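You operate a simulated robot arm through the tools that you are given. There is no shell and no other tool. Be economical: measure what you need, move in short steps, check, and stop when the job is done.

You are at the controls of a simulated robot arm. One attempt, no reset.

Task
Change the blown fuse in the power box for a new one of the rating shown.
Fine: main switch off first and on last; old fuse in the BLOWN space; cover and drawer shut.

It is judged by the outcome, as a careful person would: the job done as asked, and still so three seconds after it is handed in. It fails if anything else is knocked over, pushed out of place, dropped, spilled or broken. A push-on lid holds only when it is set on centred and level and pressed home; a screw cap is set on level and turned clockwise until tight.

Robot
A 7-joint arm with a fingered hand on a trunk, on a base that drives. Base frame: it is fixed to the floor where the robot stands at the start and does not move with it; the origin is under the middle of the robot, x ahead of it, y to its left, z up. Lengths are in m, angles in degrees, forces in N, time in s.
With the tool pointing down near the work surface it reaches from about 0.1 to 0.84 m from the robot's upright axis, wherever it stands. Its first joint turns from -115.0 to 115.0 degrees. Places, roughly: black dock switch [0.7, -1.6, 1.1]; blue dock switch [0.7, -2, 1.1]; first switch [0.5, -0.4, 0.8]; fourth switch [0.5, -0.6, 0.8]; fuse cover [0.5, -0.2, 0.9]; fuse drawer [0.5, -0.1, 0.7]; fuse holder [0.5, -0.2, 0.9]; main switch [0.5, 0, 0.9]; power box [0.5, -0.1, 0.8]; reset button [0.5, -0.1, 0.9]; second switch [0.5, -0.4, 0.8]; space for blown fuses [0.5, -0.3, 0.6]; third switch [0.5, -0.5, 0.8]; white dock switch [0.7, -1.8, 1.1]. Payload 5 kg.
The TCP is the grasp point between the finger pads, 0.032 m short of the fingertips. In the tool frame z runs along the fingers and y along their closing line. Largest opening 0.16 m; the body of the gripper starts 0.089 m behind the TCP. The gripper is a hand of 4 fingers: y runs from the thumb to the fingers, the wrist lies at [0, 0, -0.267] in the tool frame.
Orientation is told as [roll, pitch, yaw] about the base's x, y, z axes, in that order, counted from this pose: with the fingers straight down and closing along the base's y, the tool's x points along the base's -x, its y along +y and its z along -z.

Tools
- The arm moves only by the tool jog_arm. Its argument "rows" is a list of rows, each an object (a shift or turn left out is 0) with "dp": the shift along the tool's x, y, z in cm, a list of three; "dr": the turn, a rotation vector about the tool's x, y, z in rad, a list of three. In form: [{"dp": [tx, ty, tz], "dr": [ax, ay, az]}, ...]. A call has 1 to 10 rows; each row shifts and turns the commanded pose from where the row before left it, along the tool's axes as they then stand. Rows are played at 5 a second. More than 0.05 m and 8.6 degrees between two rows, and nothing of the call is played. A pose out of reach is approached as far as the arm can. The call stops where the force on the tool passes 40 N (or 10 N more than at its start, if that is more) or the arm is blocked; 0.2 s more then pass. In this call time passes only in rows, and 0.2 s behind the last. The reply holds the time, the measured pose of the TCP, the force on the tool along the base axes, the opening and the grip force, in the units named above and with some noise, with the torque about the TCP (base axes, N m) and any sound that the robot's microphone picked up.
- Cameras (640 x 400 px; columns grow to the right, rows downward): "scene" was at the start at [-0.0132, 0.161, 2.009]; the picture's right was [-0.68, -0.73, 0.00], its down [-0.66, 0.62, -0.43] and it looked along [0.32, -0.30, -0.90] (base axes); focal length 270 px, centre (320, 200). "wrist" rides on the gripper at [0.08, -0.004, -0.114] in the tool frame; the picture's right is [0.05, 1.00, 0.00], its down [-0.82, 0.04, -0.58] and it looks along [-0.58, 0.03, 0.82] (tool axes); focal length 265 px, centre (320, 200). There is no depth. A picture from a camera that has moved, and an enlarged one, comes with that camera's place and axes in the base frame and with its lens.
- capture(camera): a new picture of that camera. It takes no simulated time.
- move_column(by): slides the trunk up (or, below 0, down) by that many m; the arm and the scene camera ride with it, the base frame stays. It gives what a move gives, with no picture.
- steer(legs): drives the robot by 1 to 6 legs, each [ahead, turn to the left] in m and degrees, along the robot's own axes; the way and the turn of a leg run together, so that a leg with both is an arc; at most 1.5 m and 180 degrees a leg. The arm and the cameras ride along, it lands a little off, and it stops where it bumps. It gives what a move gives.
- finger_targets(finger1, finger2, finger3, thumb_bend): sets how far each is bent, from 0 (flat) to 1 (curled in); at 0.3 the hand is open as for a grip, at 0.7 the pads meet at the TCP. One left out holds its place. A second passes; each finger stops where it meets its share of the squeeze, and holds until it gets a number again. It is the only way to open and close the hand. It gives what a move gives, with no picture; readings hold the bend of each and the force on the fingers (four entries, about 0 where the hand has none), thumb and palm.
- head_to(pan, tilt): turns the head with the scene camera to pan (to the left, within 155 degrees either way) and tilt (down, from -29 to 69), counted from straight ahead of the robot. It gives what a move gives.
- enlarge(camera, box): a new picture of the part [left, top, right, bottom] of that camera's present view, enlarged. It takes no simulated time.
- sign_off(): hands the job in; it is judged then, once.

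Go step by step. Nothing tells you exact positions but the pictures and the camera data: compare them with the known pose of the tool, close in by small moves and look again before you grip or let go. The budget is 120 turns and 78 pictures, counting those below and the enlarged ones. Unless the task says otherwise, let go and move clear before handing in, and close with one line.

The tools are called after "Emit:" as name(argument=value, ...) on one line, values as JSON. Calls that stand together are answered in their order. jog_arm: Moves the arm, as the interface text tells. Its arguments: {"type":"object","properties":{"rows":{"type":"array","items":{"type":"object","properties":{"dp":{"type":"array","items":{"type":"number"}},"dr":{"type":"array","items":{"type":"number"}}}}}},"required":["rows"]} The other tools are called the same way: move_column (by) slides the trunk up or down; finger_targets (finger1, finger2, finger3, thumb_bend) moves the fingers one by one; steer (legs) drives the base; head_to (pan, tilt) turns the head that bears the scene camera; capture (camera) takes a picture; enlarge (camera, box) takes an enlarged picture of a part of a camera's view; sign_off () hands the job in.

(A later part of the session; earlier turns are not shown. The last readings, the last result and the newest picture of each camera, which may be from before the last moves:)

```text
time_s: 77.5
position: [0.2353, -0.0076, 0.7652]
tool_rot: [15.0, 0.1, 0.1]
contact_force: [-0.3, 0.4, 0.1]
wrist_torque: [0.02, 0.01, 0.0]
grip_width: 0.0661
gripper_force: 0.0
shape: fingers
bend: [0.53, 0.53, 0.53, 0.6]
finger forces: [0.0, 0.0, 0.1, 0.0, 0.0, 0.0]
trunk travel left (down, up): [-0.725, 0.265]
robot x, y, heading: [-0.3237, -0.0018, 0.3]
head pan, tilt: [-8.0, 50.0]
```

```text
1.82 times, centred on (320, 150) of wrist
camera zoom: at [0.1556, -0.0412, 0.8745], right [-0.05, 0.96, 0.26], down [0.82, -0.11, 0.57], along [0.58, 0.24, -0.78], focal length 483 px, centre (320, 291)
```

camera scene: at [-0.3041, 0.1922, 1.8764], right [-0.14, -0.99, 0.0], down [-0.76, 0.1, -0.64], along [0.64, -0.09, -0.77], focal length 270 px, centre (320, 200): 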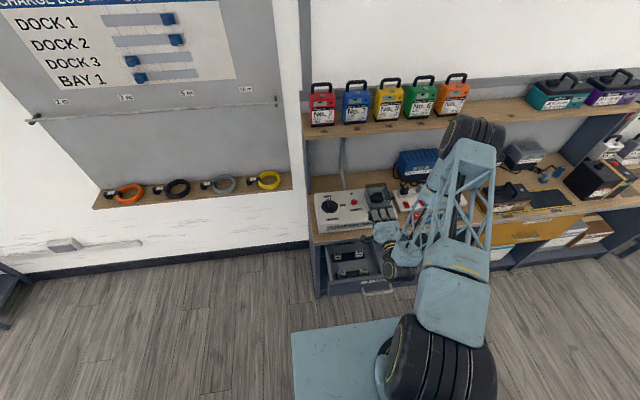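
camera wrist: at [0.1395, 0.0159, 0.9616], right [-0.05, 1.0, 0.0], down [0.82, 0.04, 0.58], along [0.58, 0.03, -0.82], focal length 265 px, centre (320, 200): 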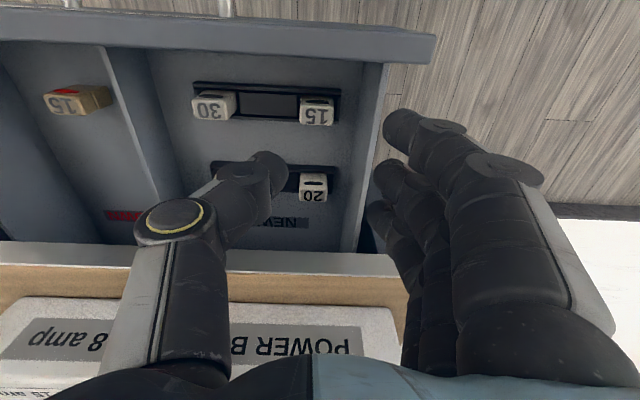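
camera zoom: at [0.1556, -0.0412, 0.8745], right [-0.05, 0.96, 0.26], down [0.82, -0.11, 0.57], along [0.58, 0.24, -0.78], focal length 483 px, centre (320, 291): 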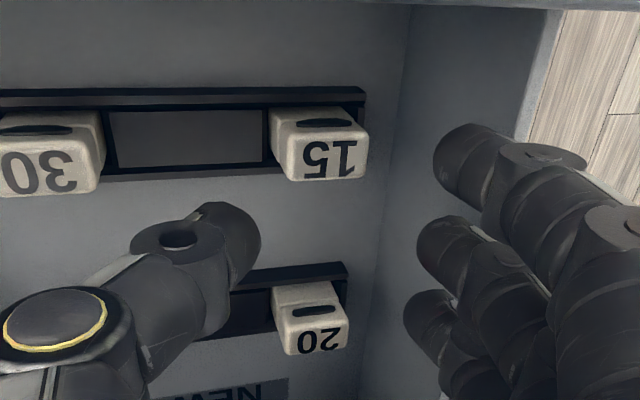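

The view is good: finger side has room now. I'll lower vertically toward the grip height.

Emit:
jog_arm(rows=[{"dp": [0, -0.75, 3]}, {"dp": [0, -0.5, 2]}, {"dp": [0, -0.25, 1]}, {"dp": [0, -0.2, 0.8]}, {"dp": [0, -0.1, 0.6]}])

Emit:
enlarge(camera="wrist", box=[180, 40, 460, 260])

```text
time_s: 78.6
position: [0.2395, -0.0114, 0.6971]
tool_rot: [14.7, -0.3, -0.3]
contact_force: [0.0, -5.6, 31.1]
wrist_torque: [-0.9, 0.05, 0.0]
grip_width: 0.0616
gripper_force: 16.1
shape: fingers
bend: [0.53, 0.52, 0.53, 0.63]
finger forces: [0.0, 1.6, 0.0, 0.0, 29.9, 0.1]
trunk travel left (down, up): [-0.725, 0.265]
robot x, y, heading: [-0.3211, -0.0001, -0.1]
head pan, tilt: [-8.0, 50.0]
stopped in row 5: the force on the tool passed its limit at 47 N (the readings are from after the stop); the commanded pose is now the measured one
```

```text
1.82 times, centred on (320, 150) of wrist
camera zoom: at [0.1586, -0.0433, 0.8061], right [-0.05, 0.97, 0.26], down [0.81, -0.11, 0.57], along [0.58, 0.24, -0.78], focal length 483 px, centre (320, 291)
```

zoom: 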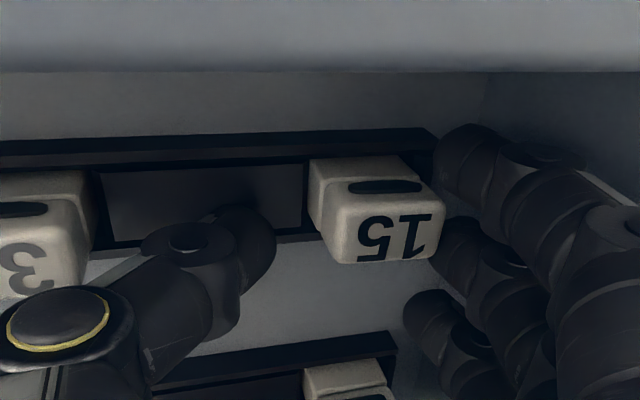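

The thumb met the rack's edge. I'll rise 8 mm and close the thumb and middle finger on the fuse.

Emit:
jog_arm(rows=[{"dp": [0, 0.2, -0.78]}])

Emit:
finger_targets(finger1=0.53, finger2=0.6, finger3=0.53, thumb_bend=0.8)

Emit:
enlarge(camera="wrist", box=[180, 40, 460, 260])

```text
time_s: 79.0
position: [0.2356, -0.0088, 0.7031]
tool_rot: [14.8, 0.0, -0.1]
contact_force: [0.0, 0.4, -0.3]
wrist_torque: [0.01, 0.01, 0.01]
grip_width: 0.0655
gripper_force: 0.0
shape: fingers
bend: [0.53, 0.53, 0.53, 0.6]
finger forces: [0.0, 0.2, 0.1, 0.0, 0.0, 0.0]
trunk travel left (down, up): [-0.725, 0.265]
robot x, y, heading: [-0.3249, -0.0003, 0.0]
head pan, tilt: [-8.0, 50.0]
```

```text
time_s: 80.0
position: [0.2377, -0.0086, 0.703]
tool_rot: [14.9, -0.1, 0.0]
contact_force: [-0.1, 0.0, -0.3]
wrist_torque: [-0.02, -0.02, 0.0]
grip_width: 0.0429
gripper_force: 11.6
shape: fingers
bend: [0.53, 0.52, 0.53, 0.76]
finger forces: [0.0, 11.3, 0.0, 0.0, 11.3, 0.0]
trunk travel left (down, up): [-0.725, 0.265]
robot x, y, heading: [-0.3225, -0.0007, 0.0]
head pan, tilt: [-8.0, 50.0]
```

```text
1.82 times, centred on (320, 150) of wrist
camera zoom: at [0.1581, -0.042, 0.8126], right [-0.05, 0.97, 0.26], down [0.81, -0.11, 0.57], along [0.58, 0.24, -0.78], focal length 483 px, centre (320, 291)
```

zoom: 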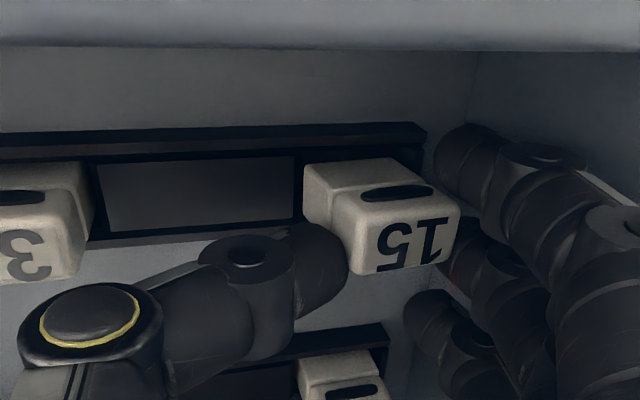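

The new 15 is gripped. I'll lift it straight up and check it.

Emit:
jog_arm(rows=[{"dp": [0, 0.2, -0.78]}, {"dp": [0, 0.26, -0.97]}, {"dp": [0, 0.4, -1.5]}, {"dp": [0, 0.78, -2.9]}, {"dp": [0, 1.04, -3.86]}, {"dp": [0, 1.04, -3.86]}])

Emit:
enlarge(camera="wrist", box=[180, 40, 460, 260])

```text
time_s: 81.4
position: [0.2371, -0.01, 0.8471]
tool_rot: [14.9, -0.2, -0.1]
contact_force: [0.3, -0.2, -0.5]
wrist_torque: [-0.02, -0.04, -0.01]
grip_width: 0.043
gripper_force: 11.4
shape: fingers
bend: [0.53, 0.52, 0.53, 0.76]
finger forces: [0.0, 11.4, 0.0, 0.0, 11.2, 0.0]
trunk travel left (down, up): [-0.725, 0.265]
robot x, y, heading: [-0.3234, -0.0001, -0.1]
head pan, tilt: [-8.0, 50.0]
```

```text
1.82 times, centred on (320, 150) of wrist
camera zoom: at [0.1568, -0.0424, 0.9563], right [-0.05, 0.97, 0.26], down [0.81, -0.11, 0.57], along [0.58, 0.24, -0.78], focal length 483 px, centre (320, 291)
```

zoom: 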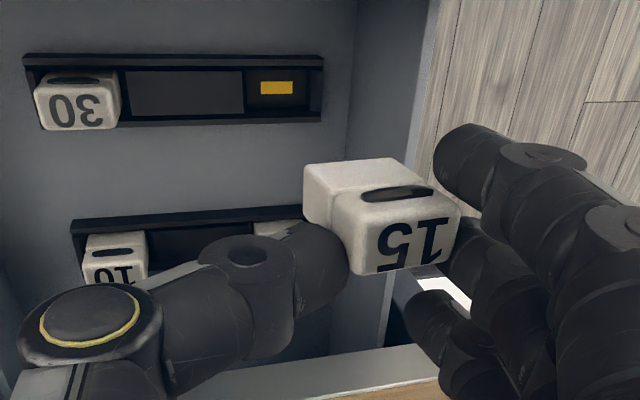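

The new 15 fuse is in hand; it sits about 3 cm to the +y side of the TCP. I'll rise and carry it above the holder with the same hand lean.

Emit:
jog_arm(rows=[{"dp": [0, 1.17, -4.35]}, {"dp": [0, 1.17, -4.35]}, {"dp": [0, 1.17, -4.35]}, {"dp": [0, 1.17, -4.35]}, {"dp": [-3.73, -2.9, -0.78]}, {"dp": [-3.73, -2.9, -0.78]}, {"dp": [-3.73, -2.9, -0.78]}, {"dp": [-3.73, -2.9, -0.78]}, {"dp": [-3.73, -2.9, -0.78]}, {"dp": [-3.73, -2.9, -0.78]}])

Emit:
jog_arm(rows=[{"dp": [-3.73, -2.9, -0.78]}, {"dp": [0, -0.39, 1.45]}])

Emit:
enlarge(camera="wrist", box=[180, 40, 460, 260])

Emit:
enlarge(camera="scene", box=[350, 150, 420, 220])

```text
time_s: 83.6
position: [0.4615, -0.1903, 1.0261]
tool_rot: [15.1, 0.0, -0.1]
contact_force: [0.2, 0.0, -0.8]
wrist_torque: [0.0, 0.01, 0.02]
grip_width: 0.0428
gripper_force: 11.3
shape: fingers
bend: [0.53, 0.52, 0.53, 0.76]
finger forces: [0.0, 11.2, 0.0, 0.1, 11.3, 0.1]
trunk travel left (down, up): [-0.725, 0.265]
robot x, y, heading: [-0.3244, -0.0023, 0.0]
head pan, tilt: [-8.0, 50.0]
```

```text
time_s: 84.2
position: [0.4978, -0.2191, 1.0118]
tool_rot: [14.8, -0.1, -0.1]
contact_force: [0.5, 0.1, -0.6]
wrist_torque: [0.0, -0.03, -0.03]
grip_width: 0.0428
gripper_force: 11.4
shape: fingers
bend: [0.53, 0.52, 0.53, 0.76]
finger forces: [0.1, 11.3, 0.1, 0.1, 11.2, 0.1]
trunk travel left (down, up): [-0.725, 0.265]
robot x, y, heading: [-0.3206, 0.0005, 0.1]
head pan, tilt: [-8.0, 50.0]
```

```text
1.82 times, centred on (320, 150) of wrist
camera zoom: at [0.4182, -0.2525, 1.1224], right [-0.05, 0.97, 0.26], down [0.81, -0.11, 0.57], along [0.58, 0.24, -0.78], focal length 483 px, centre (320, 291)
```

zoom: 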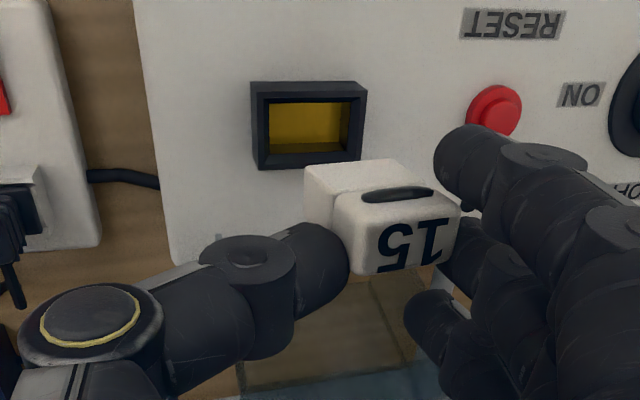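

```text
5.71 times, centred on (385, 185) of scene
camera zoom: at [-0.3048, 0.1922, 1.8765], right [-0.14, -0.99, 0.0], down [-0.76, 0.11, -0.64], along [0.64, -0.09, -0.77], focal length 1540 px, centre (-51, 286)
```

zoom: 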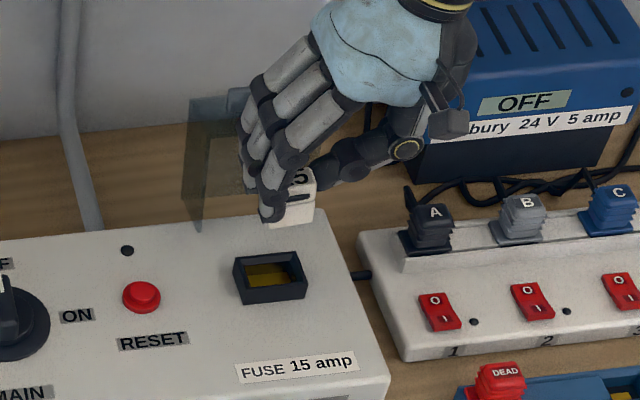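

The scene view shows the fuse leaning a few degrees toward +y; I'll add 5° of lean to right it, nudge to -y/-x, and lower until just above the holder.

Emit:
jog_arm(rows=[{"dr": [-0.09, 0, 0]}, {"dp": [0.2, -1.2, 2.05]}, {"dp": [0.2, -1.2, 2.05]}])

Emit:
enlarge(camera="wrist", box=[180, 40, 460, 260])

Emit:
enlarge(camera="scene", box=[365, 165, 415, 215])

```text
time_s: 85.0
position: [0.4945, -0.2282, 0.9656]
tool_rot: [20.2, -0.1, -0.1]
contact_force: [0.9, -0.1, 0.0]
wrist_torque: [0.01, 0.0, 0.03]
grip_width: 0.0428
gripper_force: 11.0
shape: fingers
bend: [0.53, 0.52, 0.53, 0.76]
finger forces: [0.0, 11.2, 0.1, 0.1, 11.2, 0.0]
trunk travel left (down, up): [-0.725, 0.265]
robot x, y, heading: [-0.3228, 0.002, -0.0]
head pan, tilt: [-8.0, 50.0]
```

```text
1.82 times, centred on (320, 150) of wrist
camera zoom: at [0.4139, -0.2712, 1.0714], right [-0.05, 0.94, 0.34], down [0.81, -0.16, 0.56], along [0.58, 0.31, -0.76], focal length 483 px, centre (320, 291)
```

zoom: 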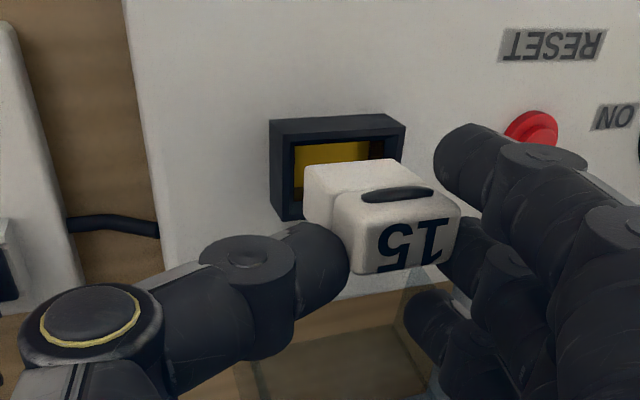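

```text
8.00 times, centred on (390, 190) of scene
camera zoom: at [-0.3038, 0.1912, 1.8765], right [-0.14, -0.99, 0.0], down [-0.76, 0.11, -0.64], along [0.64, -0.09, -0.77], focal length 2156 px, centre (-240, 280)
```

zoom: 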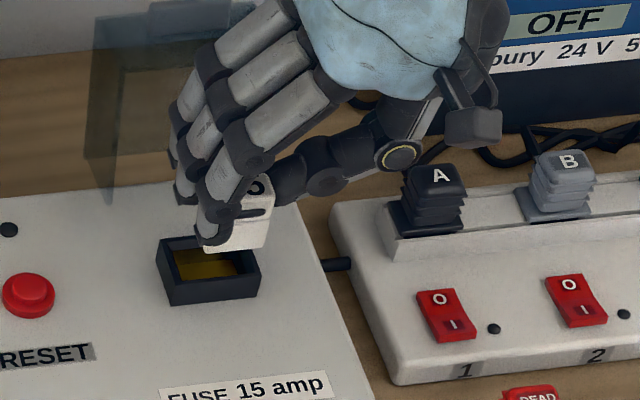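

Combining both views, the fuse bottom is about 1.8 cm above the rim and ~6 mm too far toward -y, with x aligned. I'll correct and lower 1.2 cm.

Emit:
jog_arm(rows=[{"dp": [0, 0.56, 0.2]}, {"dp": [0, -0.41, 1.13]}])

Emit:
enlarge(camera="scene", box=[365, 165, 415, 215])

```text
time_s: 85.6
position: [0.4935, -0.2229, 0.9542]
tool_rot: [20.1, -0.2, -0.1]
contact_force: [0.3, 0.1, -0.2]
wrist_torque: [0.0, 0.0, -0.03]
grip_width: 0.0428
gripper_force: 11.1
shape: fingers
bend: [0.53, 0.52, 0.53, 0.76]
finger forces: [0.0, 11.2, 0.1, 0.1, 11.2, 0.1]
trunk travel left (down, up): [-0.725, 0.265]
robot x, y, heading: [-0.3226, 0.0006, -0.1]
head pan, tilt: [-8.0, 50.0]
```

```text
8.00 times, centred on (390, 190) of scene
camera zoom: at [-0.3039, 0.1917, 1.8764], right [-0.14, -0.99, 0.0], down [-0.76, 0.11, -0.64], along [0.64, -0.09, -0.77], focal length 2156 px, centre (-240, 280)
```

zoom: 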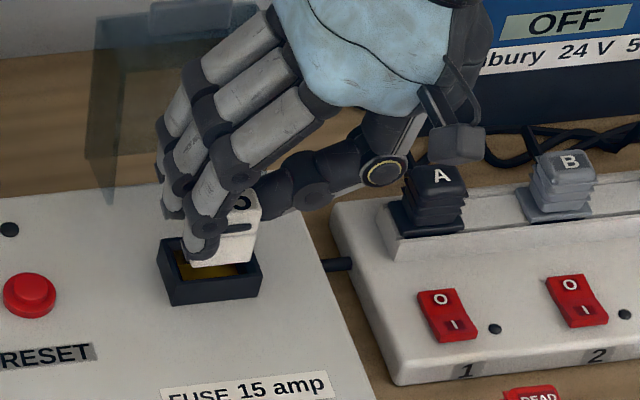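

The fuse is nearly aligned. I'll add 1.5 mm in +y and lower slowly, feeling for entry.

Emit:
jog_arm(rows=[{"dp": [-0.1, 0.14, 0.05]}, {"dp": [0, -0.137, 0.376]}, {"dp": [0, -0.137, 0.376]}, {"dp": [0, -0.137, 0.376]}])

```text
time_s: 86.6
position: [0.4943, -0.2201, 0.9413]
tool_rot: [19.9, -0.2, -0.2]
contact_force: [0.1, 0.3, 0.6]
wrist_torque: [-0.01, -0.04, 0.02]
grip_width: 0.0426
gripper_force: 10.9
shape: fingers
bend: [0.53, 0.52, 0.53, 0.76]
finger forces: [0.0, 11.1, 0.1, 0.0, 11.2, 0.0]
trunk travel left (down, up): [-0.725, 0.265]
robot x, y, heading: [-0.3226, 0.0017, -0.1]
head pan, tilt: [-8.0, 50.0]
```

Emit:
jog_arm(rows=[{"dp": [0, -0.137, 0.376]}, {"dp": [0, -0.1, 0.28]}])

Emit:
enlarge(camera="wrist", box=[180, 40, 460, 260])

```text
time_s: 87.2
position: [0.4942, -0.2193, 0.9343]
tool_rot: [20.0, 0.0, -0.1]
contact_force: [1.5, -0.3, -0.5]
wrist_torque: [0.01, -0.08, -0.01]
grip_width: 0.0431
gripper_force: 11.1
shape: fingers
bend: [0.53, 0.52, 0.53, 0.77]
finger forces: [0.1, 11.5, 0.0, 0.0, 11.6, 0.0]
trunk travel left (down, up): [-0.725, 0.265]
robot x, y, heading: [-0.3233, -0.0001, 0.2]
head pan, tilt: [-8.0, 50.0]
```

```text
1.82 times, centred on (320, 150) of wrist
camera zoom: at [0.4153, -0.2629, 1.0404], right [-0.05, 0.94, 0.34], down [0.81, -0.16, 0.56], along [0.58, 0.31, -0.76], focal length 483 px, centre (320, 291)
```

zoom: 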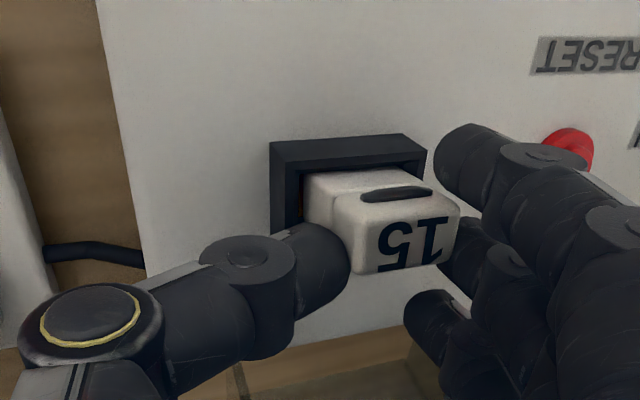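

The fuse is inside the rim. I'll continue down in small steps until it bottoms.

Emit:
jog_arm(rows=[{"dp": [0, -0.1, 0.28]}, {"dp": [0, -0.1, 0.28]}, {"dp": [0, -0.1, 0.28]}])

```text
time_s: 88.0
position: [0.4947, -0.22, 0.9278]
tool_rot: [20.2, -0.1, 0.0]
contact_force: [3.3, 0.2, 2.9]
wrist_torque: [0.03, -0.13, -0.05]
grip_width: 0.0425
gripper_force: 11.4
shape: fingers
bend: [0.53, 0.52, 0.53, 0.77]
finger forces: [0.0, 11.1, 0.0, 0.0, 11.5, 0.0]
trunk travel left (down, up): [-0.725, 0.265]
robot x, y, heading: [-0.3211, -0.0011, 0.1]
head pan, tilt: [-8.0, 50.0]
```

A slight side force pushes toward +x, so I'll give 1.5 mm and continue.

Emit:
jog_arm(rows=[{"dp": [-0.15, -0.1, 0.28]}, {"dp": [0, -0.1, 0.28]}, {"dp": [0, -0.1, 0.28]}])

Emit:
enlarge(camera="wrist", box=[180, 40, 460, 260])

```text
time_s: 88.8
position: [0.4985, -0.222, 0.9187]
tool_rot: [20.0, -0.2, -0.2]
contact_force: [6.1, -8.8, 14.2]
wrist_torque: [0.36, -0.07, -0.12]
grip_width: 0.0409
gripper_force: 15.4
shape: fingers
bend: [0.53, 0.52, 0.53, 0.8]
finger forces: [0.0, 11.0, 0.0, 0.0, 19.2, 0.1]
trunk travel left (down, up): [-0.725, 0.265]
robot x, y, heading: [-0.3212, 0.0037, -0.1]
head pan, tilt: [-8.0, 50.0]
```

```text
1.82 times, centred on (320, 150) of wrist
camera zoom: at [0.4167, -0.2642, 1.0244], right [-0.05, 0.94, 0.34], down [0.81, -0.16, 0.56], along [0.58, 0.31, -0.75], focal length 483 px, centre (320, 291)
```

zoom: 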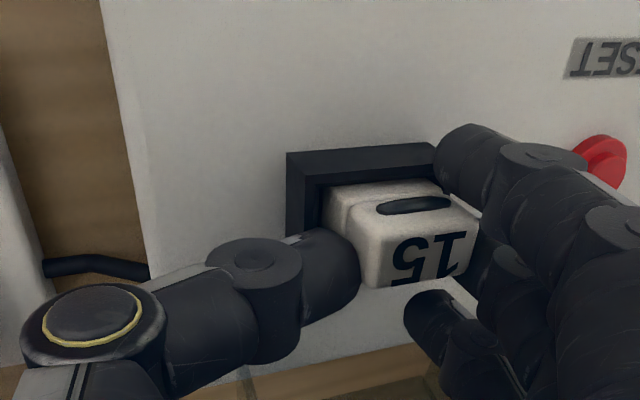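

There's 14 N of resistance, so it has likely bottomed. I'll release, rise, straighten the hand, close the fingertips and press on the fuse top to seat it fully.

Emit:
finger_targets(finger1=0.5, finger2=0.5, finger3=0.5, thumb_bend=0.6)

Emit:
jog_arm(rows=[{"dp": [0, 1.37, -3.76]}, {"dp": [0, 1.37, -3.76]}, {"dr": [0.117, 0, 0]}, {"dr": [0.117, 0, 0]}, {"dr": [0.116, 0, 0]}, {"dp": [0.3, 2.6, 0]}])

Emit:
finger_targets(finger1=0.71, finger2=0.71, finger3=0.71, thumb_bend=0.71)

Emit:
enlarge(camera="scene", box=[350, 150, 420, 220])

```text
time_s: 89.5
position: [0.4966, -0.2203, 0.924]
tool_rot: [20.2, -0.4, -0.2]
contact_force: [-9.0, 1.6, 29.8]
wrist_torque: [0.25, 0.35, 0.04]
grip_width: 0.0487
gripper_force: 19.0
shape: fingers
bend: [0.5, 0.5, 0.5, 0.74]
finger forces: [0.0, 0.3, 0.0, 0.1, 38.1, 0.0]
trunk travel left (down, up): [-0.725, 0.265]
robot x, y, heading: [-0.3242, -0.0022, 0.2]
head pan, tilt: [-8.0, 50.0]
stopped: the force on the tool passed its limit at 41 N (the readings are from after the stop); the commanded pose is now the measured one
```

```text
time_s: 90.9
position: [0.4938, -0.1949, 0.9999]
tool_rot: [-0.1, -0.1, -0.2]
contact_force: [0.4, 0.3, -0.3]
wrist_torque: [-0.02, -0.04, 0.01]
grip_width: 0.0714
gripper_force: 0.0
shape: fingers
bend: [0.5, 0.5, 0.5, 0.6]
finger forces: [0.0, 0.0, 0.0, 0.0, 0.0, 0.0]
trunk travel left (down, up): [-0.725, 0.265]
robot x, y, heading: [-0.3272, -0.002, -0.1]
head pan, tilt: [-8.0, 50.0]
```

```text
time_s: 91.9
position: [0.4946, -0.1949, 0.9987]
tool_rot: [0.1, -0.2, -0.2]
contact_force: [-0.2, -0.3, 0.0]
wrist_torque: [0.01, -0.02, 0.0]
grip_width: 0.0213
gripper_force: 0.0
shape: fingers
bend: [0.71, 0.7, 0.71, 0.71]
finger forces: [0.0, 0.1, 0.1, 0.0, 0.1, 0.1]
trunk travel left (down, up): [-0.725, 0.265]
robot x, y, heading: [-0.3209, -0.0016, -0.1]
head pan, tilt: [-8.0, 50.0]
```

```text
5.71 times, centred on (385, 185) of scene
camera zoom: at [-0.3044, 0.192, 1.8764], right [-0.14, -0.99, 0.0], down [-0.76, 0.11, -0.64], along [0.64, -0.09, -0.77], focal length 1540 px, centre (-51, 286)
```

zoom: 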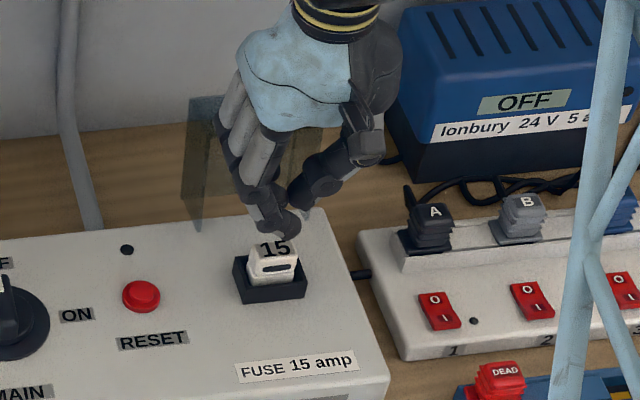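

The new fuse sits in the holder at the same height as the old one did. I'll press down on it to be sure it's home.

Emit:
jog_arm(rows=[{"dp": [0, 0, 2.5]}, {"dp": [0, 0, 1.5]}, {"dp": [0, 0, 0.8]}, {"dp": [0, 0, 0.5]}, {"dp": [0, 0, 0.5]}, {"dp": [0, 0, 0.5]}, {"dp": [0, 0, 0.5]}])

```text
time_s: 92.9
position: [0.4983, -0.1963, 0.9553]
tool_rot: [-0.2, -0.8, -0.1]
contact_force: [-3.6, -0.5, 28.8]
wrist_torque: [-0.06, 0.37, -0.03]
grip_width: 0.0204
gripper_force: 15.8
shape: fingers
bend: [0.71, 0.72, 0.71, 0.72]
finger forces: [0.1, 12.3, 0.0, 0.0, 19.6, 0.0]
trunk travel left (down, up): [-0.725, 0.265]
robot x, y, heading: [-0.3201, -0.0008, 0.0]
head pan, tilt: [-8.0, 50.0]
stopped in row 4: the force on the tool passed its limit at 46 N (the readings are from after the stop); the commanded pose is now the measured one
```

The fuse took a 46 N press and is home. Next, close the cover: I'll retreat, yaw to -90°, tilt the hand 45° forward, with thumb tucked, so the fingers can reach over and behind the open cover (top near x 0.60, z 0.99).

Emit:
jog_arm(rows=[{"dp": [0, 0, -4]}, {"dp": [0, 0, -4]}, {"dp": [5, 0, 0]}, {"dp": [5, 0, 0]}])

Emit:
jog_arm(rows=[{"dr": [0, 0, 0.1495]}, {"dr": [0, 0, 0.1495]}, {"dr": [0, 0, 0.1495]}, {"dr": [0, 0, 0.1495]}, {"dr": [0, 0, 0.1495]}, {"dr": [0, 0, 0.1495]}, {"dr": [0, 0, 0.1495]}, {"dr": [0, 0, 0.1495]}, {"dr": [0, 0, 0.1495]}, {"dr": [0, 0, 0.1495]}])

Emit:
jog_arm(rows=[{"dr": [0, 0, 0.0758]}, {"dr": [-0.1309, 0, 0]}, {"dr": [-0.1309, 0, 0]}, {"dr": [-0.1309, 0, 0]}, {"dr": [-0.1309, 0, 0]}, {"dr": [-0.1309, 0, 0]}, {"dr": [-0.1309, 0, 0]}])

Emit:
finger_targets(finger1=0.5, finger2=0.5, finger3=0.5, thumb_bend=0.95)

```text
time_s: 93.9
position: [0.3958, -0.1936, 1.0316]
tool_rot: [0.0, -0.5, -0.1]
contact_force: [-0.1, -0.5, 0.2]
wrist_torque: [0.03, -0.05, 0.01]
grip_width: 0.0215
gripper_force: 0.0
shape: fingers
bend: [0.71, 0.71, 0.71, 0.71]
finger forces: [0.0, 0.0, 0.0, 0.0, 0.0, 0.0]
trunk travel left (down, up): [-0.725, 0.265]
robot x, y, heading: [-0.3212, -0.002, -0.3]
head pan, tilt: [-8.0, 50.0]
```

```text
time_s: 96.1
position: [0.3962, -0.1956, 1.03]
tool_rot: [0.6, -0.3, -85.9]
contact_force: [0.2, -0.3, 0.0]
wrist_torque: [0.03, 0.02, -0.02]
grip_width: 0.021
gripper_force: 0.0
shape: fingers
bend: [0.71, 0.71, 0.71, 0.71]
finger forces: [0.0, 0.1, 0.0, 0.0, 0.0, 0.1]
trunk travel left (down, up): [-0.725, 0.265]
robot x, y, heading: [-0.3243, -0.0019, -0.1]
head pan, tilt: [-8.0, 50.0]
```

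```text
time_s: 97.7
position: [0.3962, -0.1955, 1.0298]
tool_rot: [45.7, -0.1, -90.3]
contact_force: [0.1, 0.7, 0.0]
wrist_torque: [0.0, 0.03, -0.02]
grip_width: 0.0215
gripper_force: 0.1
shape: fingers
bend: [0.71, 0.71, 0.71, 0.71]
finger forces: [0.0, 0.1, 0.1, 0.0, 0.1, 0.0]
trunk travel left (down, up): [-0.725, 0.265]
robot x, y, heading: [-0.3247, 0.0004, -0.3]
head pan, tilt: [-8.0, 50.0]
```

```text
time_s: 98.7
position: [0.3965, -0.1965, 1.0297]
tool_rot: [45.5, -0.1, -90.2]
contact_force: [1.1, 0.2, -0.4]
wrist_torque: [-0.04, 0.03, 0.0]
grip_width: 0.0454
gripper_force: 0.1
shape: fingers
bend: [0.5, 0.5, 0.5, 0.95]
finger forces: [0.1, 0.1, 0.0, 0.1, 0.0, 0.0]
trunk travel left (down, up): [-0.725, 0.265]
robot x, y, heading: [-0.3225, -0.0, -0.0]
head pan, tilt: [-8.0, 50.0]
```

Now forward above the cover top, then check the view.

Emit:
jog_arm(rows=[{"dp": [0, 1.4, -1.4]}, {"dp": [0, 3.3, 3.4]}, {"dp": [0, 3.3, 3.4]}, {"dp": [0, 3.3, 3.4]}, {"dp": [0, 3.1, 3.2]}])

Emit:
enlarge(camera="scene", box=[340, 130, 430, 220])

```text
time_s: 99.9
position: [0.5824, -0.1959, 1.0483]
tool_rot: [45.4, 0.0, -90.2]
contact_force: [0.4, -0.5, 0.3]
wrist_torque: [0.01, 0.03, -0.01]
grip_width: 0.0452
gripper_force: 0.1
shape: fingers
bend: [0.5, 0.5, 0.5, 0.95]
finger forces: [0.0, 0.1, 0.0, 0.1, 0.0, 0.0]
trunk travel left (down, up): [-0.725, 0.265]
robot x, y, heading: [-0.3237, 0.002, 0.1]
head pan, tilt: [-8.0, 50.0]
```

```text
4.44 times, centred on (385, 175) of scene
camera zoom: at [-0.3034, 0.1923, 1.8763], right [-0.14, -0.99, 0.0], down [-0.76, 0.11, -0.64], along [0.64, -0.09, -0.77], focal length 1198 px, centre (31, 311)
```

zoom: 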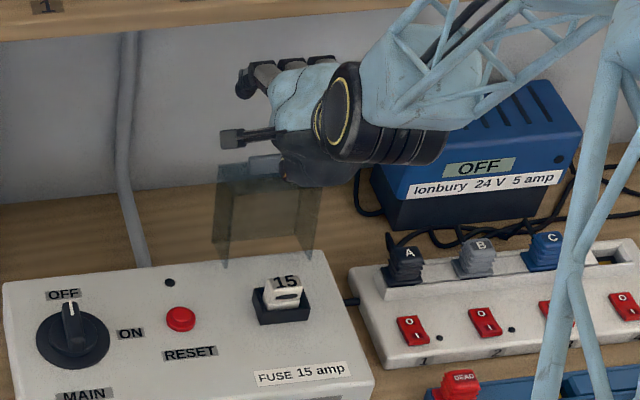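

The hand is above the cover with fingers reaching behind it. I'll steepen the tilt by 15° so the fingers hang vertically, and lower by feel.

Emit:
jog_arm(rows=[{"dr": [0.13, 0, 0]}, {"dr": [0.13, 0, 0]}, {"dp": [0, -0.5, 0.866]}, {"dp": [0, -0.5, 0.866]}, {"dp": [0, -0.5, 0.866]}, {"dp": [0, -0.5, 0.866]}, {"dp": [0, -0.5, 0.866]}, {"dp": [0, -0.5, 0.866]}])

Emit:
capture(camera="wrist")

```text
time_s: 101.7
position: [0.5839, -0.1972, 0.9894]
tool_rot: [30.7, -0.1, -90.2]
contact_force: [-1.8, 0.3, 5.7]
wrist_torque: [0.0, -0.11, 0.02]
grip_width: 0.0471
gripper_force: 2.6
shape: fingers
bend: [0.5, 0.5, 0.5, 0.96]
finger forces: [0.0, 0.0, 0.0, 0.0, 5.4, 0.0]
trunk travel left (down, up): [-0.725, 0.265]
robot x, y, heading: [-0.3242, -0.0021, 0.1]
head pan, tilt: [-8.0, 50.0]
```

```text
5 pictures are left
camera wrist: at [0.523, -0.1155, 1.0861], right [0.86, 0.05, 0.51], down [-0.26, -0.81, 0.52], along [0.44, -0.58, -0.69], focal length 265 px, centre (320, 200)
```

wrist: 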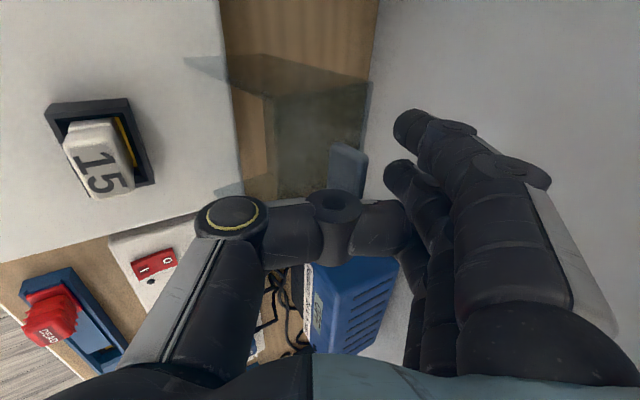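

The tab is caught between the tucked thumb and the fingers. I'll pull it toward -x along the arc.

Emit:
jog_arm(rows=[{"dp": [0, -1.2, -1.4]}, {"dp": [0, -1.7, -1.05]}, {"dp": [0, -1.7, -1.0]}, {"dp": [0, -1.7, -1.0]}, {"dp": [0, -1.8, -0.8]}])

Emit:
capture(camera="wrist")

```text
time_s: 102.9
position: [0.4854, -0.1961, 0.9964]
tool_rot: [31.0, -0.3, -90.2]
contact_force: [3.2, -1.3, 32.5]
wrist_torque: [0.05, -2.37, 0.0]
grip_width: 0.0514
gripper_force: 16.2
shape: fingers
bend: [0.45, 0.45, 0.44, 0.95]
finger forces: [11.0, 10.2, 10.7, 0.0, 0.0, 0.1]
trunk travel left (down, up): [-0.725, 0.265]
robot x, y, heading: [-0.3217, 0.0, 0.1]
head pan, tilt: [-8.0, 50.0]
```

```text
4 pictures are left
camera wrist: at [0.4259, -0.1147, 1.0925], right [0.86, 0.05, 0.51], down [-0.26, -0.81, 0.52], along [0.44, -0.58, -0.68], focal length 265 px, centre (320, 200)
```

wrist: 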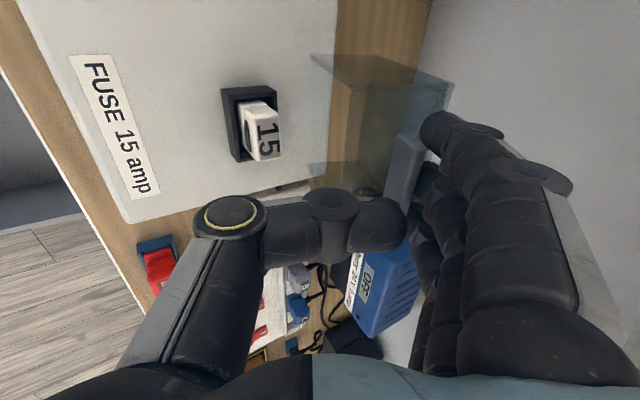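

The fingers are pressing down near the dead centre. I'll lift 1.2 cm to relieve, and continue pulling toward -x behind the tab.

Emit:
jog_arm(rows=[{"dp": [0, 0.6, -1.04]}, {"dp": [0, -1.73, -1.0]}, {"dp": [0, -1.73, -1.0]}, {"dp": [0, -1.9, -0.7]}])

```text
time_s: 103.9
position: [0.4261, -0.1953, 0.9999]
tool_rot: [30.6, -0.2, -90.2]
contact_force: [-1.1, -0.3, 0.1]
wrist_torque: [0.0, -0.02, 0.01]
grip_width: 0.0458
gripper_force: 0.1
shape: fingers
bend: [0.5, 0.5, 0.5, 0.95]
finger forces: [0.1, 0.1, 0.0, 0.1, 0.1, 0.0]
trunk travel left (down, up): [-0.725, 0.265]
robot x, y, heading: [-0.3234, -0.003, -0.1]
head pan, tilt: [-8.0, 50.0]
```

No contact now; the cover either fell shut or slipped. One look.

Emit:
enlarge(camera="scene", box=[300, 130, 440, 290])

```text
2.50 times, centred on (370, 210) of scene
camera zoom: at [-0.305, 0.1919, 1.8762], right [-0.14, -0.99, 0.0], down [-0.76, 0.11, -0.64], along [0.64, -0.09, -0.77], focal length 674 px, centre (195, 175)
```

zoom: 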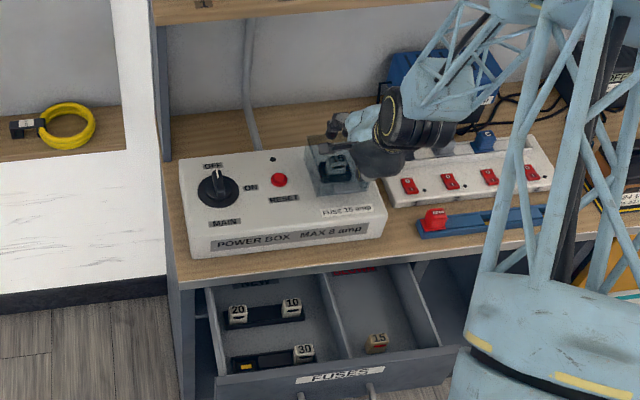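

The cover is down over the new fuse. I'll press lightly on its top to confirm it's fully closed.

Emit:
jog_arm(rows=[{"dp": [0, -1.0, 1.73]}, {"dp": [0, -0.5, 0.866]}, {"dp": [0, -0.5, 0.866]}, {"dp": [0, -0.25, 0.433]}, {"dp": [0, -0.25, 0.433]}])

```text
time_s: 105.1
position: [0.4288, -0.1962, 0.9492]
tool_rot: [30.7, -0.1, -90.2]
contact_force: [0.3, 0.4, -0.1]
wrist_torque: [0.01, 0.01, -0.01]
grip_width: 0.0457
gripper_force: 0.1
shape: fingers
bend: [0.5, 0.5, 0.5, 0.95]
finger forces: [0.1, 0.0, 0.0, 0.0, 0.0, 0.0]
trunk travel left (down, up): [-0.725, 0.265]
robot x, y, heading: [-0.3208, -0.0031, 0.2]
head pan, tilt: [-8.0, 50.0]
```

Emit:
jog_arm(rows=[{"dp": [0, -0.25, 0.433]}, {"dp": [0, -0.25, 0.433]}, {"dp": [0, -0.25, 0.433]}, {"dp": [0, -0.25, 0.433]}])

```text
time_s: 106.1
position: [0.4288, -0.1963, 0.9399]
tool_rot: [31.3, -0.3, -90.3]
contact_force: [-13.5, 4.1, 31.6]
wrist_torque: [0.08, -1.77, 0.16]
grip_width: 0.0461
gripper_force: 14.9
shape: fingers
bend: [0.51, 0.51, 0.51, 0.95]
finger forces: [11.4, 10.2, 9.1, 0.0, 0.0, 0.1]
trunk travel left (down, up): [-0.725, 0.265]
robot x, y, heading: [-0.321, -0.0005, 0.2]
head pan, tilt: [-8.0, 50.0]
stopped in row 4: the force on the tool passed its limit at 45 N (the readings are from after the stop); the commanded pose is now the measured one
```

The cover is shut (contact at its closed height). Now the drawer: I'll rise, close the fingers, point the hand forward and back off in front of the drawer.

Emit:
jog_arm(rows=[{"dp": [0, 1.5, -2.6]}, {"dp": [0, 2, -3.46]}, {"dp": [0, 1, -1.73]}, {"dr": [-0.147, 0, 0]}, {"dr": [-0.147, 0, 0]}, {"dr": [-0.147, 0, 0]}, {"dr": [-0.147, 0, 0]}, {"dr": [-0.147, 0, 0]}, {"dr": [-0.147, 0, 0]}, {"dr": [-0.147, 0, 0]}])

Emit:
finger_targets(finger1=0.71, finger2=0.71, finger3=0.71, thumb_bend=0.71)

Emit:
steer(legs=[[-0.4, 0]])

Emit:
jog_arm(rows=[{"dp": [3.5, 0, 0]}, {"dp": [3.5, 0, 0]}])

```text
time_s: 108.3
position: [0.428, -0.197, 1.0262]
tool_rot: [89.9, -0.2, -90.4]
contact_force: [-0.6, 0.0, 0.6]
wrist_torque: [-0.03, -0.01, 0.02]
grip_width: 0.0459
gripper_force: 0.0
shape: fingers
bend: [0.5, 0.5, 0.5, 0.95]
finger forces: [0.1, 0.0, 0.0, 0.1, 0.1, 0.0]
trunk travel left (down, up): [-0.725, 0.265]
robot x, y, heading: [-0.3271, 0.0009, -0.3]
head pan, tilt: [-8.0, 50.0]
```

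```text
time_s: 109.3
position: [0.4294, -0.1962, 1.0252]
tool_rot: [89.9, -0.1, -90.2]
contact_force: [-0.1, -0.5, 0.1]
wrist_torque: [-0.02, 0.01, 0.03]
grip_width: 0.0207
gripper_force: 0.0
shape: fingers
bend: [0.71, 0.7, 0.71, 0.71]
finger forces: [0.0, 0.0, 0.0, 0.0, 0.1, 0.1]
trunk travel left (down, up): [-0.725, 0.265]
robot x, y, heading: [-0.324, 0.0013, -0.2]
head pan, tilt: [-8.0, 50.0]
```

```text
time_s: 111.8
position: [0.0271, -0.1984, 1.0259]
tool_rot: [89.9, -0.2, -90.3]
contact_force: [0.1, 0.1, 0.3]
wrist_torque: [-0.01, 0.05, 0.01]
grip_width: 0.0211
gripper_force: 0.1
shape: fingers
bend: [0.71, 0.7, 0.71, 0.71]
finger forces: [0.0, 0.0, 0.1, 0.1, 0.1, 0.1]
trunk travel left (down, up): [-0.725, 0.265]
robot x, y, heading: [-0.7228, -0.0007, -0.2]
head pan, tilt: [-8.0, 50.0]
```

```text
time_s: 112.3
position: [0.028, -0.1269, 1.0266]
tool_rot: [89.8, -0.2, -90.4]
contact_force: [0.3, -0.1, -0.1]
wrist_torque: [0.02, -0.03, 0.0]
grip_width: 0.0207
gripper_force: 0.1
shape: fingers
bend: [0.71, 0.7, 0.71, 0.71]
finger forces: [0.1, 0.0, 0.1, 0.0, 0.0, 0.0]
trunk travel left (down, up): [-0.725, 0.265]
robot x, y, heading: [-0.7207, -0.0022, -0.2]
head pan, tilt: [-8.0, 50.0]
```

Lower to z about 0.71 and push the drawer in by driving forward gently.

Emit:
move_column(by=-0.316)

Emit:
steer(legs=[[0.12, 0]])

Emit:
steer(legs=[[0.1, 0]])

```text
time_s: 115.5
position: [0.0284, -0.1263, 0.7101]
tool_rot: [89.8, -0.1, -90.4]
contact_force: [0.6, -0.8, 0.1]
wrist_torque: [0.01, 0.02, -0.01]
grip_width: 0.0211
gripper_force: 0.1
shape: fingers
bend: [0.71, 0.7, 0.71, 0.71]
finger forces: [0.0, 0.0, 0.0, 0.1, 0.0, 0.0]
trunk travel left (down, up): [-0.409, 0.581]
robot x, y, heading: [-0.7241, -0.0033, -0.0]
head pan, tilt: [-8.0, 50.0]
```

```text
time_s: 116.7
position: [0.1484, -0.126, 0.7107]
tool_rot: [89.8, -0.3, -90.3]
contact_force: [-0.3, -0.4, 0.1]
wrist_torque: [0.0, 0.05, 0.0]
grip_width: 0.0209
gripper_force: 0.1
shape: fingers
bend: [0.71, 0.7, 0.71, 0.71]
finger forces: [0.0, 0.1, 0.1, 0.1, 0.0, 0.0]
trunk travel left (down, up): [-0.409, 0.581]
robot x, y, heading: [-0.6017, -0.006, 0.2]
head pan, tilt: [-8.0, 50.0]
```

```text
time_s: 117.9
position: [0.2483, -0.1258, 0.7105]
tool_rot: [89.8, -0.1, -90.3]
contact_force: [0.5, -0.6, 0.5]
wrist_torque: [0.02, 0.03, 0.01]
grip_width: 0.0209
gripper_force: 0.1
shape: fingers
bend: [0.71, 0.7, 0.71, 0.71]
finger forces: [0.0, 0.0, 0.1, 0.0, 0.0, 0.0]
trunk travel left (down, up): [-0.409, 0.581]
robot x, y, heading: [-0.5024, 0.0021, -0.1]
head pan, tilt: [-8.0, 50.0]
```

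No force felt; I must check that it is pushing the front and not passing over it.

Emit:
enlarge(camera="scene", box=[300, 100, 440, 240])

```text
2.86 times, centred on (370, 170) of scene
camera zoom: at [-0.4851, 0.192, 1.5603], right [-0.14, -0.99, 0.0], down [-0.76, 0.11, -0.64], along [0.64, -0.09, -0.77], focal length 770 px, centre (177, 286)
```

zoom: 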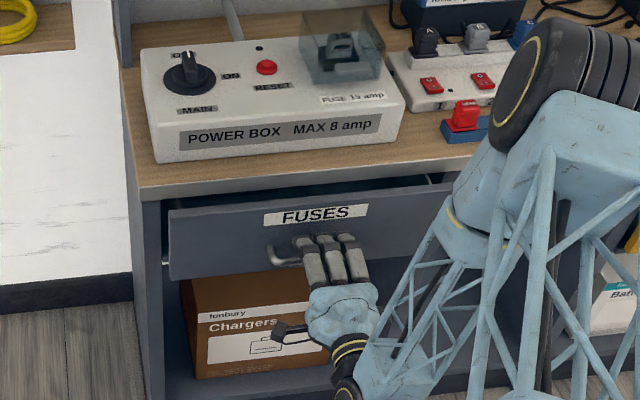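

It pushes the drawer properly; a few cm remain. I'll finish with the arm under force control.

Emit:
jog_arm(rows=[{"dp": [0, 0, 2]}, {"dp": [0, 0, 2]}, {"dp": [0, 0, 1]}, {"dp": [0, 0, 1]}, {"dp": [0, 0, 1]}, {"dp": [0, 0, 0.5]}, {"dp": [0, 0, 0.5]}, {"dp": [0, 0, 0.5]}, {"dp": [0, 0, 0.5]}])

```text
time_s: 118.9
position: [0.3038, -0.1272, 0.7114]
tool_rot: [90.0, -0.1, -90.3]
contact_force: [-19.2, 3.3, 18.3]
wrist_torque: [0.07, 0.52, 0.0]
grip_width: 0.0176
gripper_force: 13.3
shape: fingers
bend: [0.71, 0.7, 0.71, 0.75]
finger forces: [0.0, 0.0, 0.0, 0.1, 26.3, 0.1]
trunk travel left (down, up): [-0.409, 0.581]
robot x, y, heading: [-0.5015, 0.0024, 0.3]
head pan, tilt: [-8.0, 50.0]
stopped in row 5: the force on the tool passed its limit at 46 N (the readings are from after the stop); the commanded pose is now the measured one
```

Firm stop reached at TCP x 0.304. I'll back off and push once more to confirm the same stop.

Emit:
jog_arm(rows=[{"dp": [0, 0.4, -1]}, {"dp": [0, 0, 1]}, {"dp": [0, 0, 0.5]}, {"dp": [0, 0, 0.5]}, {"dp": [0, 0, 0.5]}])

Emit:
jog_arm(rows=[{"dp": [0, 0, -4]}, {"dp": [0, 0, -4]}, {"dp": [0, 0, -4]}])

Emit:
enlarge(camera="scene", box=[300, 100, 440, 240])

```text
time_s: 119.7
position: [0.3051, -0.1274, 0.7141]
tool_rot: [89.9, -0.2, -90.4]
contact_force: [-20.3, 1.5, 16.1]
wrist_torque: [0.04, 0.65, 0.01]
grip_width: 0.018
gripper_force: 12.5
shape: fingers
bend: [0.71, 0.7, 0.71, 0.74]
finger forces: [0.0, 0.1, 0.1, 0.0, 25.5, 0.1]
trunk travel left (down, up): [-0.409, 0.581]
robot x, y, heading: [-0.5067, -0.0006, -0.2]
head pan, tilt: [-8.0, 50.0]
stopped in row 4: the force on the tool passed its limit at 45 N (the readings are from after the stop); the commanded pose is now the measured one
```

```text
time_s: 120.5
position: [0.1864, -0.1267, 0.713]
tool_rot: [89.6, -0.1, -90.4]
contact_force: [-0.1, -0.6, 0.5]
wrist_torque: [0.05, 0.0, -0.02]
grip_width: 0.0208
gripper_force: 0.1
shape: fingers
bend: [0.71, 0.7, 0.71, 0.71]
finger forces: [0.1, 0.0, 0.0, 0.0, 0.0, 0.0]
trunk travel left (down, up): [-0.409, 0.581]
robot x, y, heading: [-0.5035, 0.0019, -0.1]
head pan, tilt: [-8.0, 50.0]
```

```text
2.86 times, centred on (370, 170) of scene
camera zoom: at [-0.4854, 0.1921, 1.5604], right [-0.14, -0.99, 0.0], down [-0.76, 0.11, -0.64], along [0.64, -0.09, -0.77], focal length 770 px, centre (177, 286)
```

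zoom: 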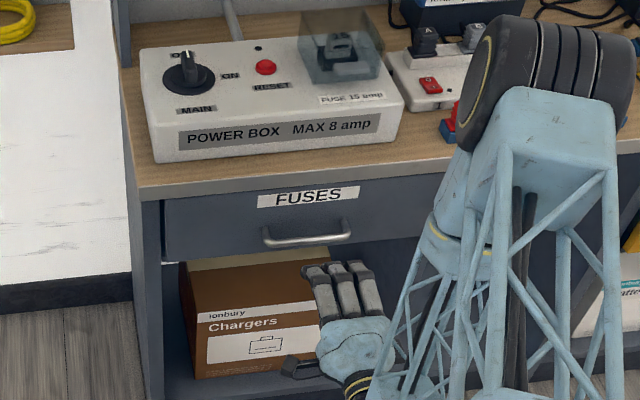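

The drawer is fully shut and the cover closed. Last: the main switch. I'll raise, return the hand to vertical closing along y, drive in, and approach with the same pose as at release.

Emit:
move_column(by=0.35)

Emit:
jog_arm(rows=[{"dr": [0.149, 0, 0]}, {"dr": [0.149, 0, 0]}, {"dr": [0.149, 0, 0]}, {"dr": [0.149, 0, 0]}, {"dr": [0.149, 0, 0]}, {"dr": [0.149, 0, 0]}, {"dr": [0.149, 0, 0]}, {"dr": [0.149, 0, 0]}, {"dr": [0.149, 0, 0]}, {"dr": [0.149, 0, 0]}])

Emit:
jog_arm(rows=[{"dr": [0.074, 0, 0]}, {"dr": [0, 0, -0.1495]}, {"dr": [0, 0, -0.1495]}, {"dr": [0, 0, -0.1495]}, {"dr": [0, 0, -0.1495]}, {"dr": [0, 0, -0.1495]}, {"dr": [0, 0, -0.1495]}, {"dr": [0, 0, -0.1495]}, {"dr": [0, 0, -0.1495]}, {"dr": [0, 0, -0.1495]}])

Emit:
jog_arm(rows=[{"dr": [0, 0, -0.1495]}, {"dr": [0, 0, -0.08]}])

Emit:
steer(legs=[[0.25, 0]])

Emit:
finger_targets(finger1=0.5, finger2=0.5, finger3=0.5, thumb_bend=0.5)

```text
time_s: 123.9
position: [0.1862, -0.1261, 1.0638]
tool_rot: [89.7, -0.1, -90.4]
contact_force: [-0.5, -0.7, -0.2]
wrist_torque: [0.03, -0.04, 0.02]
grip_width: 0.0209
gripper_force: 0.1
shape: fingers
bend: [0.71, 0.7, 0.71, 0.71]
finger forces: [0.1, 0.0, 0.0, 0.0, 0.0, 0.1]
trunk travel left (down, up): [-0.759, 0.231]
robot x, y, heading: [-0.5035, -0.0, -0.2]
head pan, tilt: [-8.0, 50.0]
```

```text
time_s: 126.1
position: [0.1882, -0.126, 1.0635]
tool_rot: [4.1, -0.1, -90.4]
contact_force: [0.6, 0.1, -0.3]
wrist_torque: [0.01, 0.02, 0.02]
grip_width: 0.0211
gripper_force: 0.2
shape: fingers
bend: [0.71, 0.7, 0.71, 0.71]
finger forces: [0.1, 0.0, 0.1, 0.1, 0.1, 0.0]
trunk travel left (down, up): [-0.759, 0.231]
robot x, y, heading: [-0.5035, -0.0007, 0.1]
head pan, tilt: [-8.0, 50.0]
```

```text
time_s: 128.3
position: [0.1864, -0.1253, 1.0642]
tool_rot: [0.0, 0.1, -13.0]
contact_force: [-0.7, 0.9, 0.5]
wrist_torque: [0.01, 0.01, 0.02]
grip_width: 0.0208
gripper_force: 0.0
shape: fingers
bend: [0.71, 0.7, 0.71, 0.71]
finger forces: [0.0, 0.1, 0.0, 0.0, 0.1, 0.0]
trunk travel left (down, up): [-0.759, 0.231]
robot x, y, heading: [-0.5032, 0.0012, 0.1]
head pan, tilt: [-8.0, 50.0]
```

```text
time_s: 128.9
position: [0.1867, -0.1269, 1.0643]
tool_rot: [-0.3, -0.1, -0.1]
contact_force: [0.4, -0.6, 0.6]
wrist_torque: [0.0, -0.05, 0.0]
grip_width: 0.0206
gripper_force: 0.1
shape: fingers
bend: [0.71, 0.7, 0.71, 0.71]
finger forces: [0.0, 0.0, 0.1, 0.0, 0.0, 0.1]
trunk travel left (down, up): [-0.759, 0.231]
robot x, y, heading: [-0.504, -0.0001, 0.1]
head pan, tilt: [-8.0, 50.0]
```

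```text
time_s: 130.8
position: [0.4398, -0.1248, 1.0627]
tool_rot: [-0.1, 0.0, 0.0]
contact_force: [0.6, 0.2, 0.1]
wrist_torque: [0.0, 0.04, -0.01]
grip_width: 0.0209
gripper_force: 0.0
shape: fingers
bend: [0.71, 0.7, 0.71, 0.71]
finger forces: [0.0, 0.1, 0.0, 0.0, 0.1, 0.1]
trunk travel left (down, up): [-0.759, 0.231]
robot x, y, heading: [-0.2566, 0.0001, 0.0]
head pan, tilt: [-8.0, 50.0]
```

```text
time_s: 131.8
position: [0.4376, -0.1254, 1.063]
tool_rot: [-0.1, 0.1, 0.0]
contact_force: [1.1, -0.7, 0.7]
wrist_torque: [-0.01, -0.01, 0.02]
grip_width: 0.0904
gripper_force: 0.1
shape: fingers
bend: [0.5, 0.5, 0.5, 0.5]
finger forces: [0.1, 0.0, 0.1, 0.0, 0.1, 0.0]
trunk travel left (down, up): [-0.759, 0.231]
robot x, y, heading: [-0.252, -0.0027, -0.1]
head pan, tilt: [-8.0, 50.0]
```

Move over the knob and lower to the known grip height, then grip.

Emit:
jog_arm(rows=[{"dp": [-2, 4, 0]}, {"dp": [-2, 4, 0]}, {"dp": [0, 4, 0]}, {"dp": [0, 4.1, 0]}, {"dp": [0, 0, 4]}, {"dp": [0, 0, 4]}, {"dp": [0, 0, 4]}, {"dp": [0, 0, 1.5]}, {"dp": [0, 0, 0.7]}])

Emit:
finger_targets(finger1=0.7, finger2=0.7, finger3=0.7, thumb_bend=0.7)

```text
time_s: 133.8
position: [0.4792, 0.0344, 0.9204]
tool_rot: [-0.1, 0.0, 0.0]
contact_force: [0.0, 0.2, 0.0]
wrist_torque: [0.0, 0.01, 0.02]
grip_width: 0.091
gripper_force: 0.2
shape: fingers
bend: [0.5, 0.5, 0.5, 0.5]
finger forces: [0.1, 0.1, 0.0, 0.0, 0.0, 0.0]
trunk travel left (down, up): [-0.759, 0.231]
robot x, y, heading: [-0.2555, -0.001, -0.1]
head pan, tilt: [-8.0, 50.0]
```

```text
time_s: 134.8
position: [0.4786, 0.0361, 0.9195]
tool_rot: [-0.2, 0.1, 0.0]
contact_force: [-1.5, 9.8, -5.8]
wrist_torque: [0.16, 0.05, 0.03]
grip_width: 0.0328
gripper_force: 9.2
shape: fingers
bend: [0.66, 0.66, 0.66, 0.68]
finger forces: [4.5, 4.7, 4.6, 0.0, 4.9, 0.0]
trunk travel left (down, up): [-0.759, 0.231]
robot x, y, heading: [-0.253, 0.0004, -0.2]
head pan, tilt: [-8.0, 50.0]
```

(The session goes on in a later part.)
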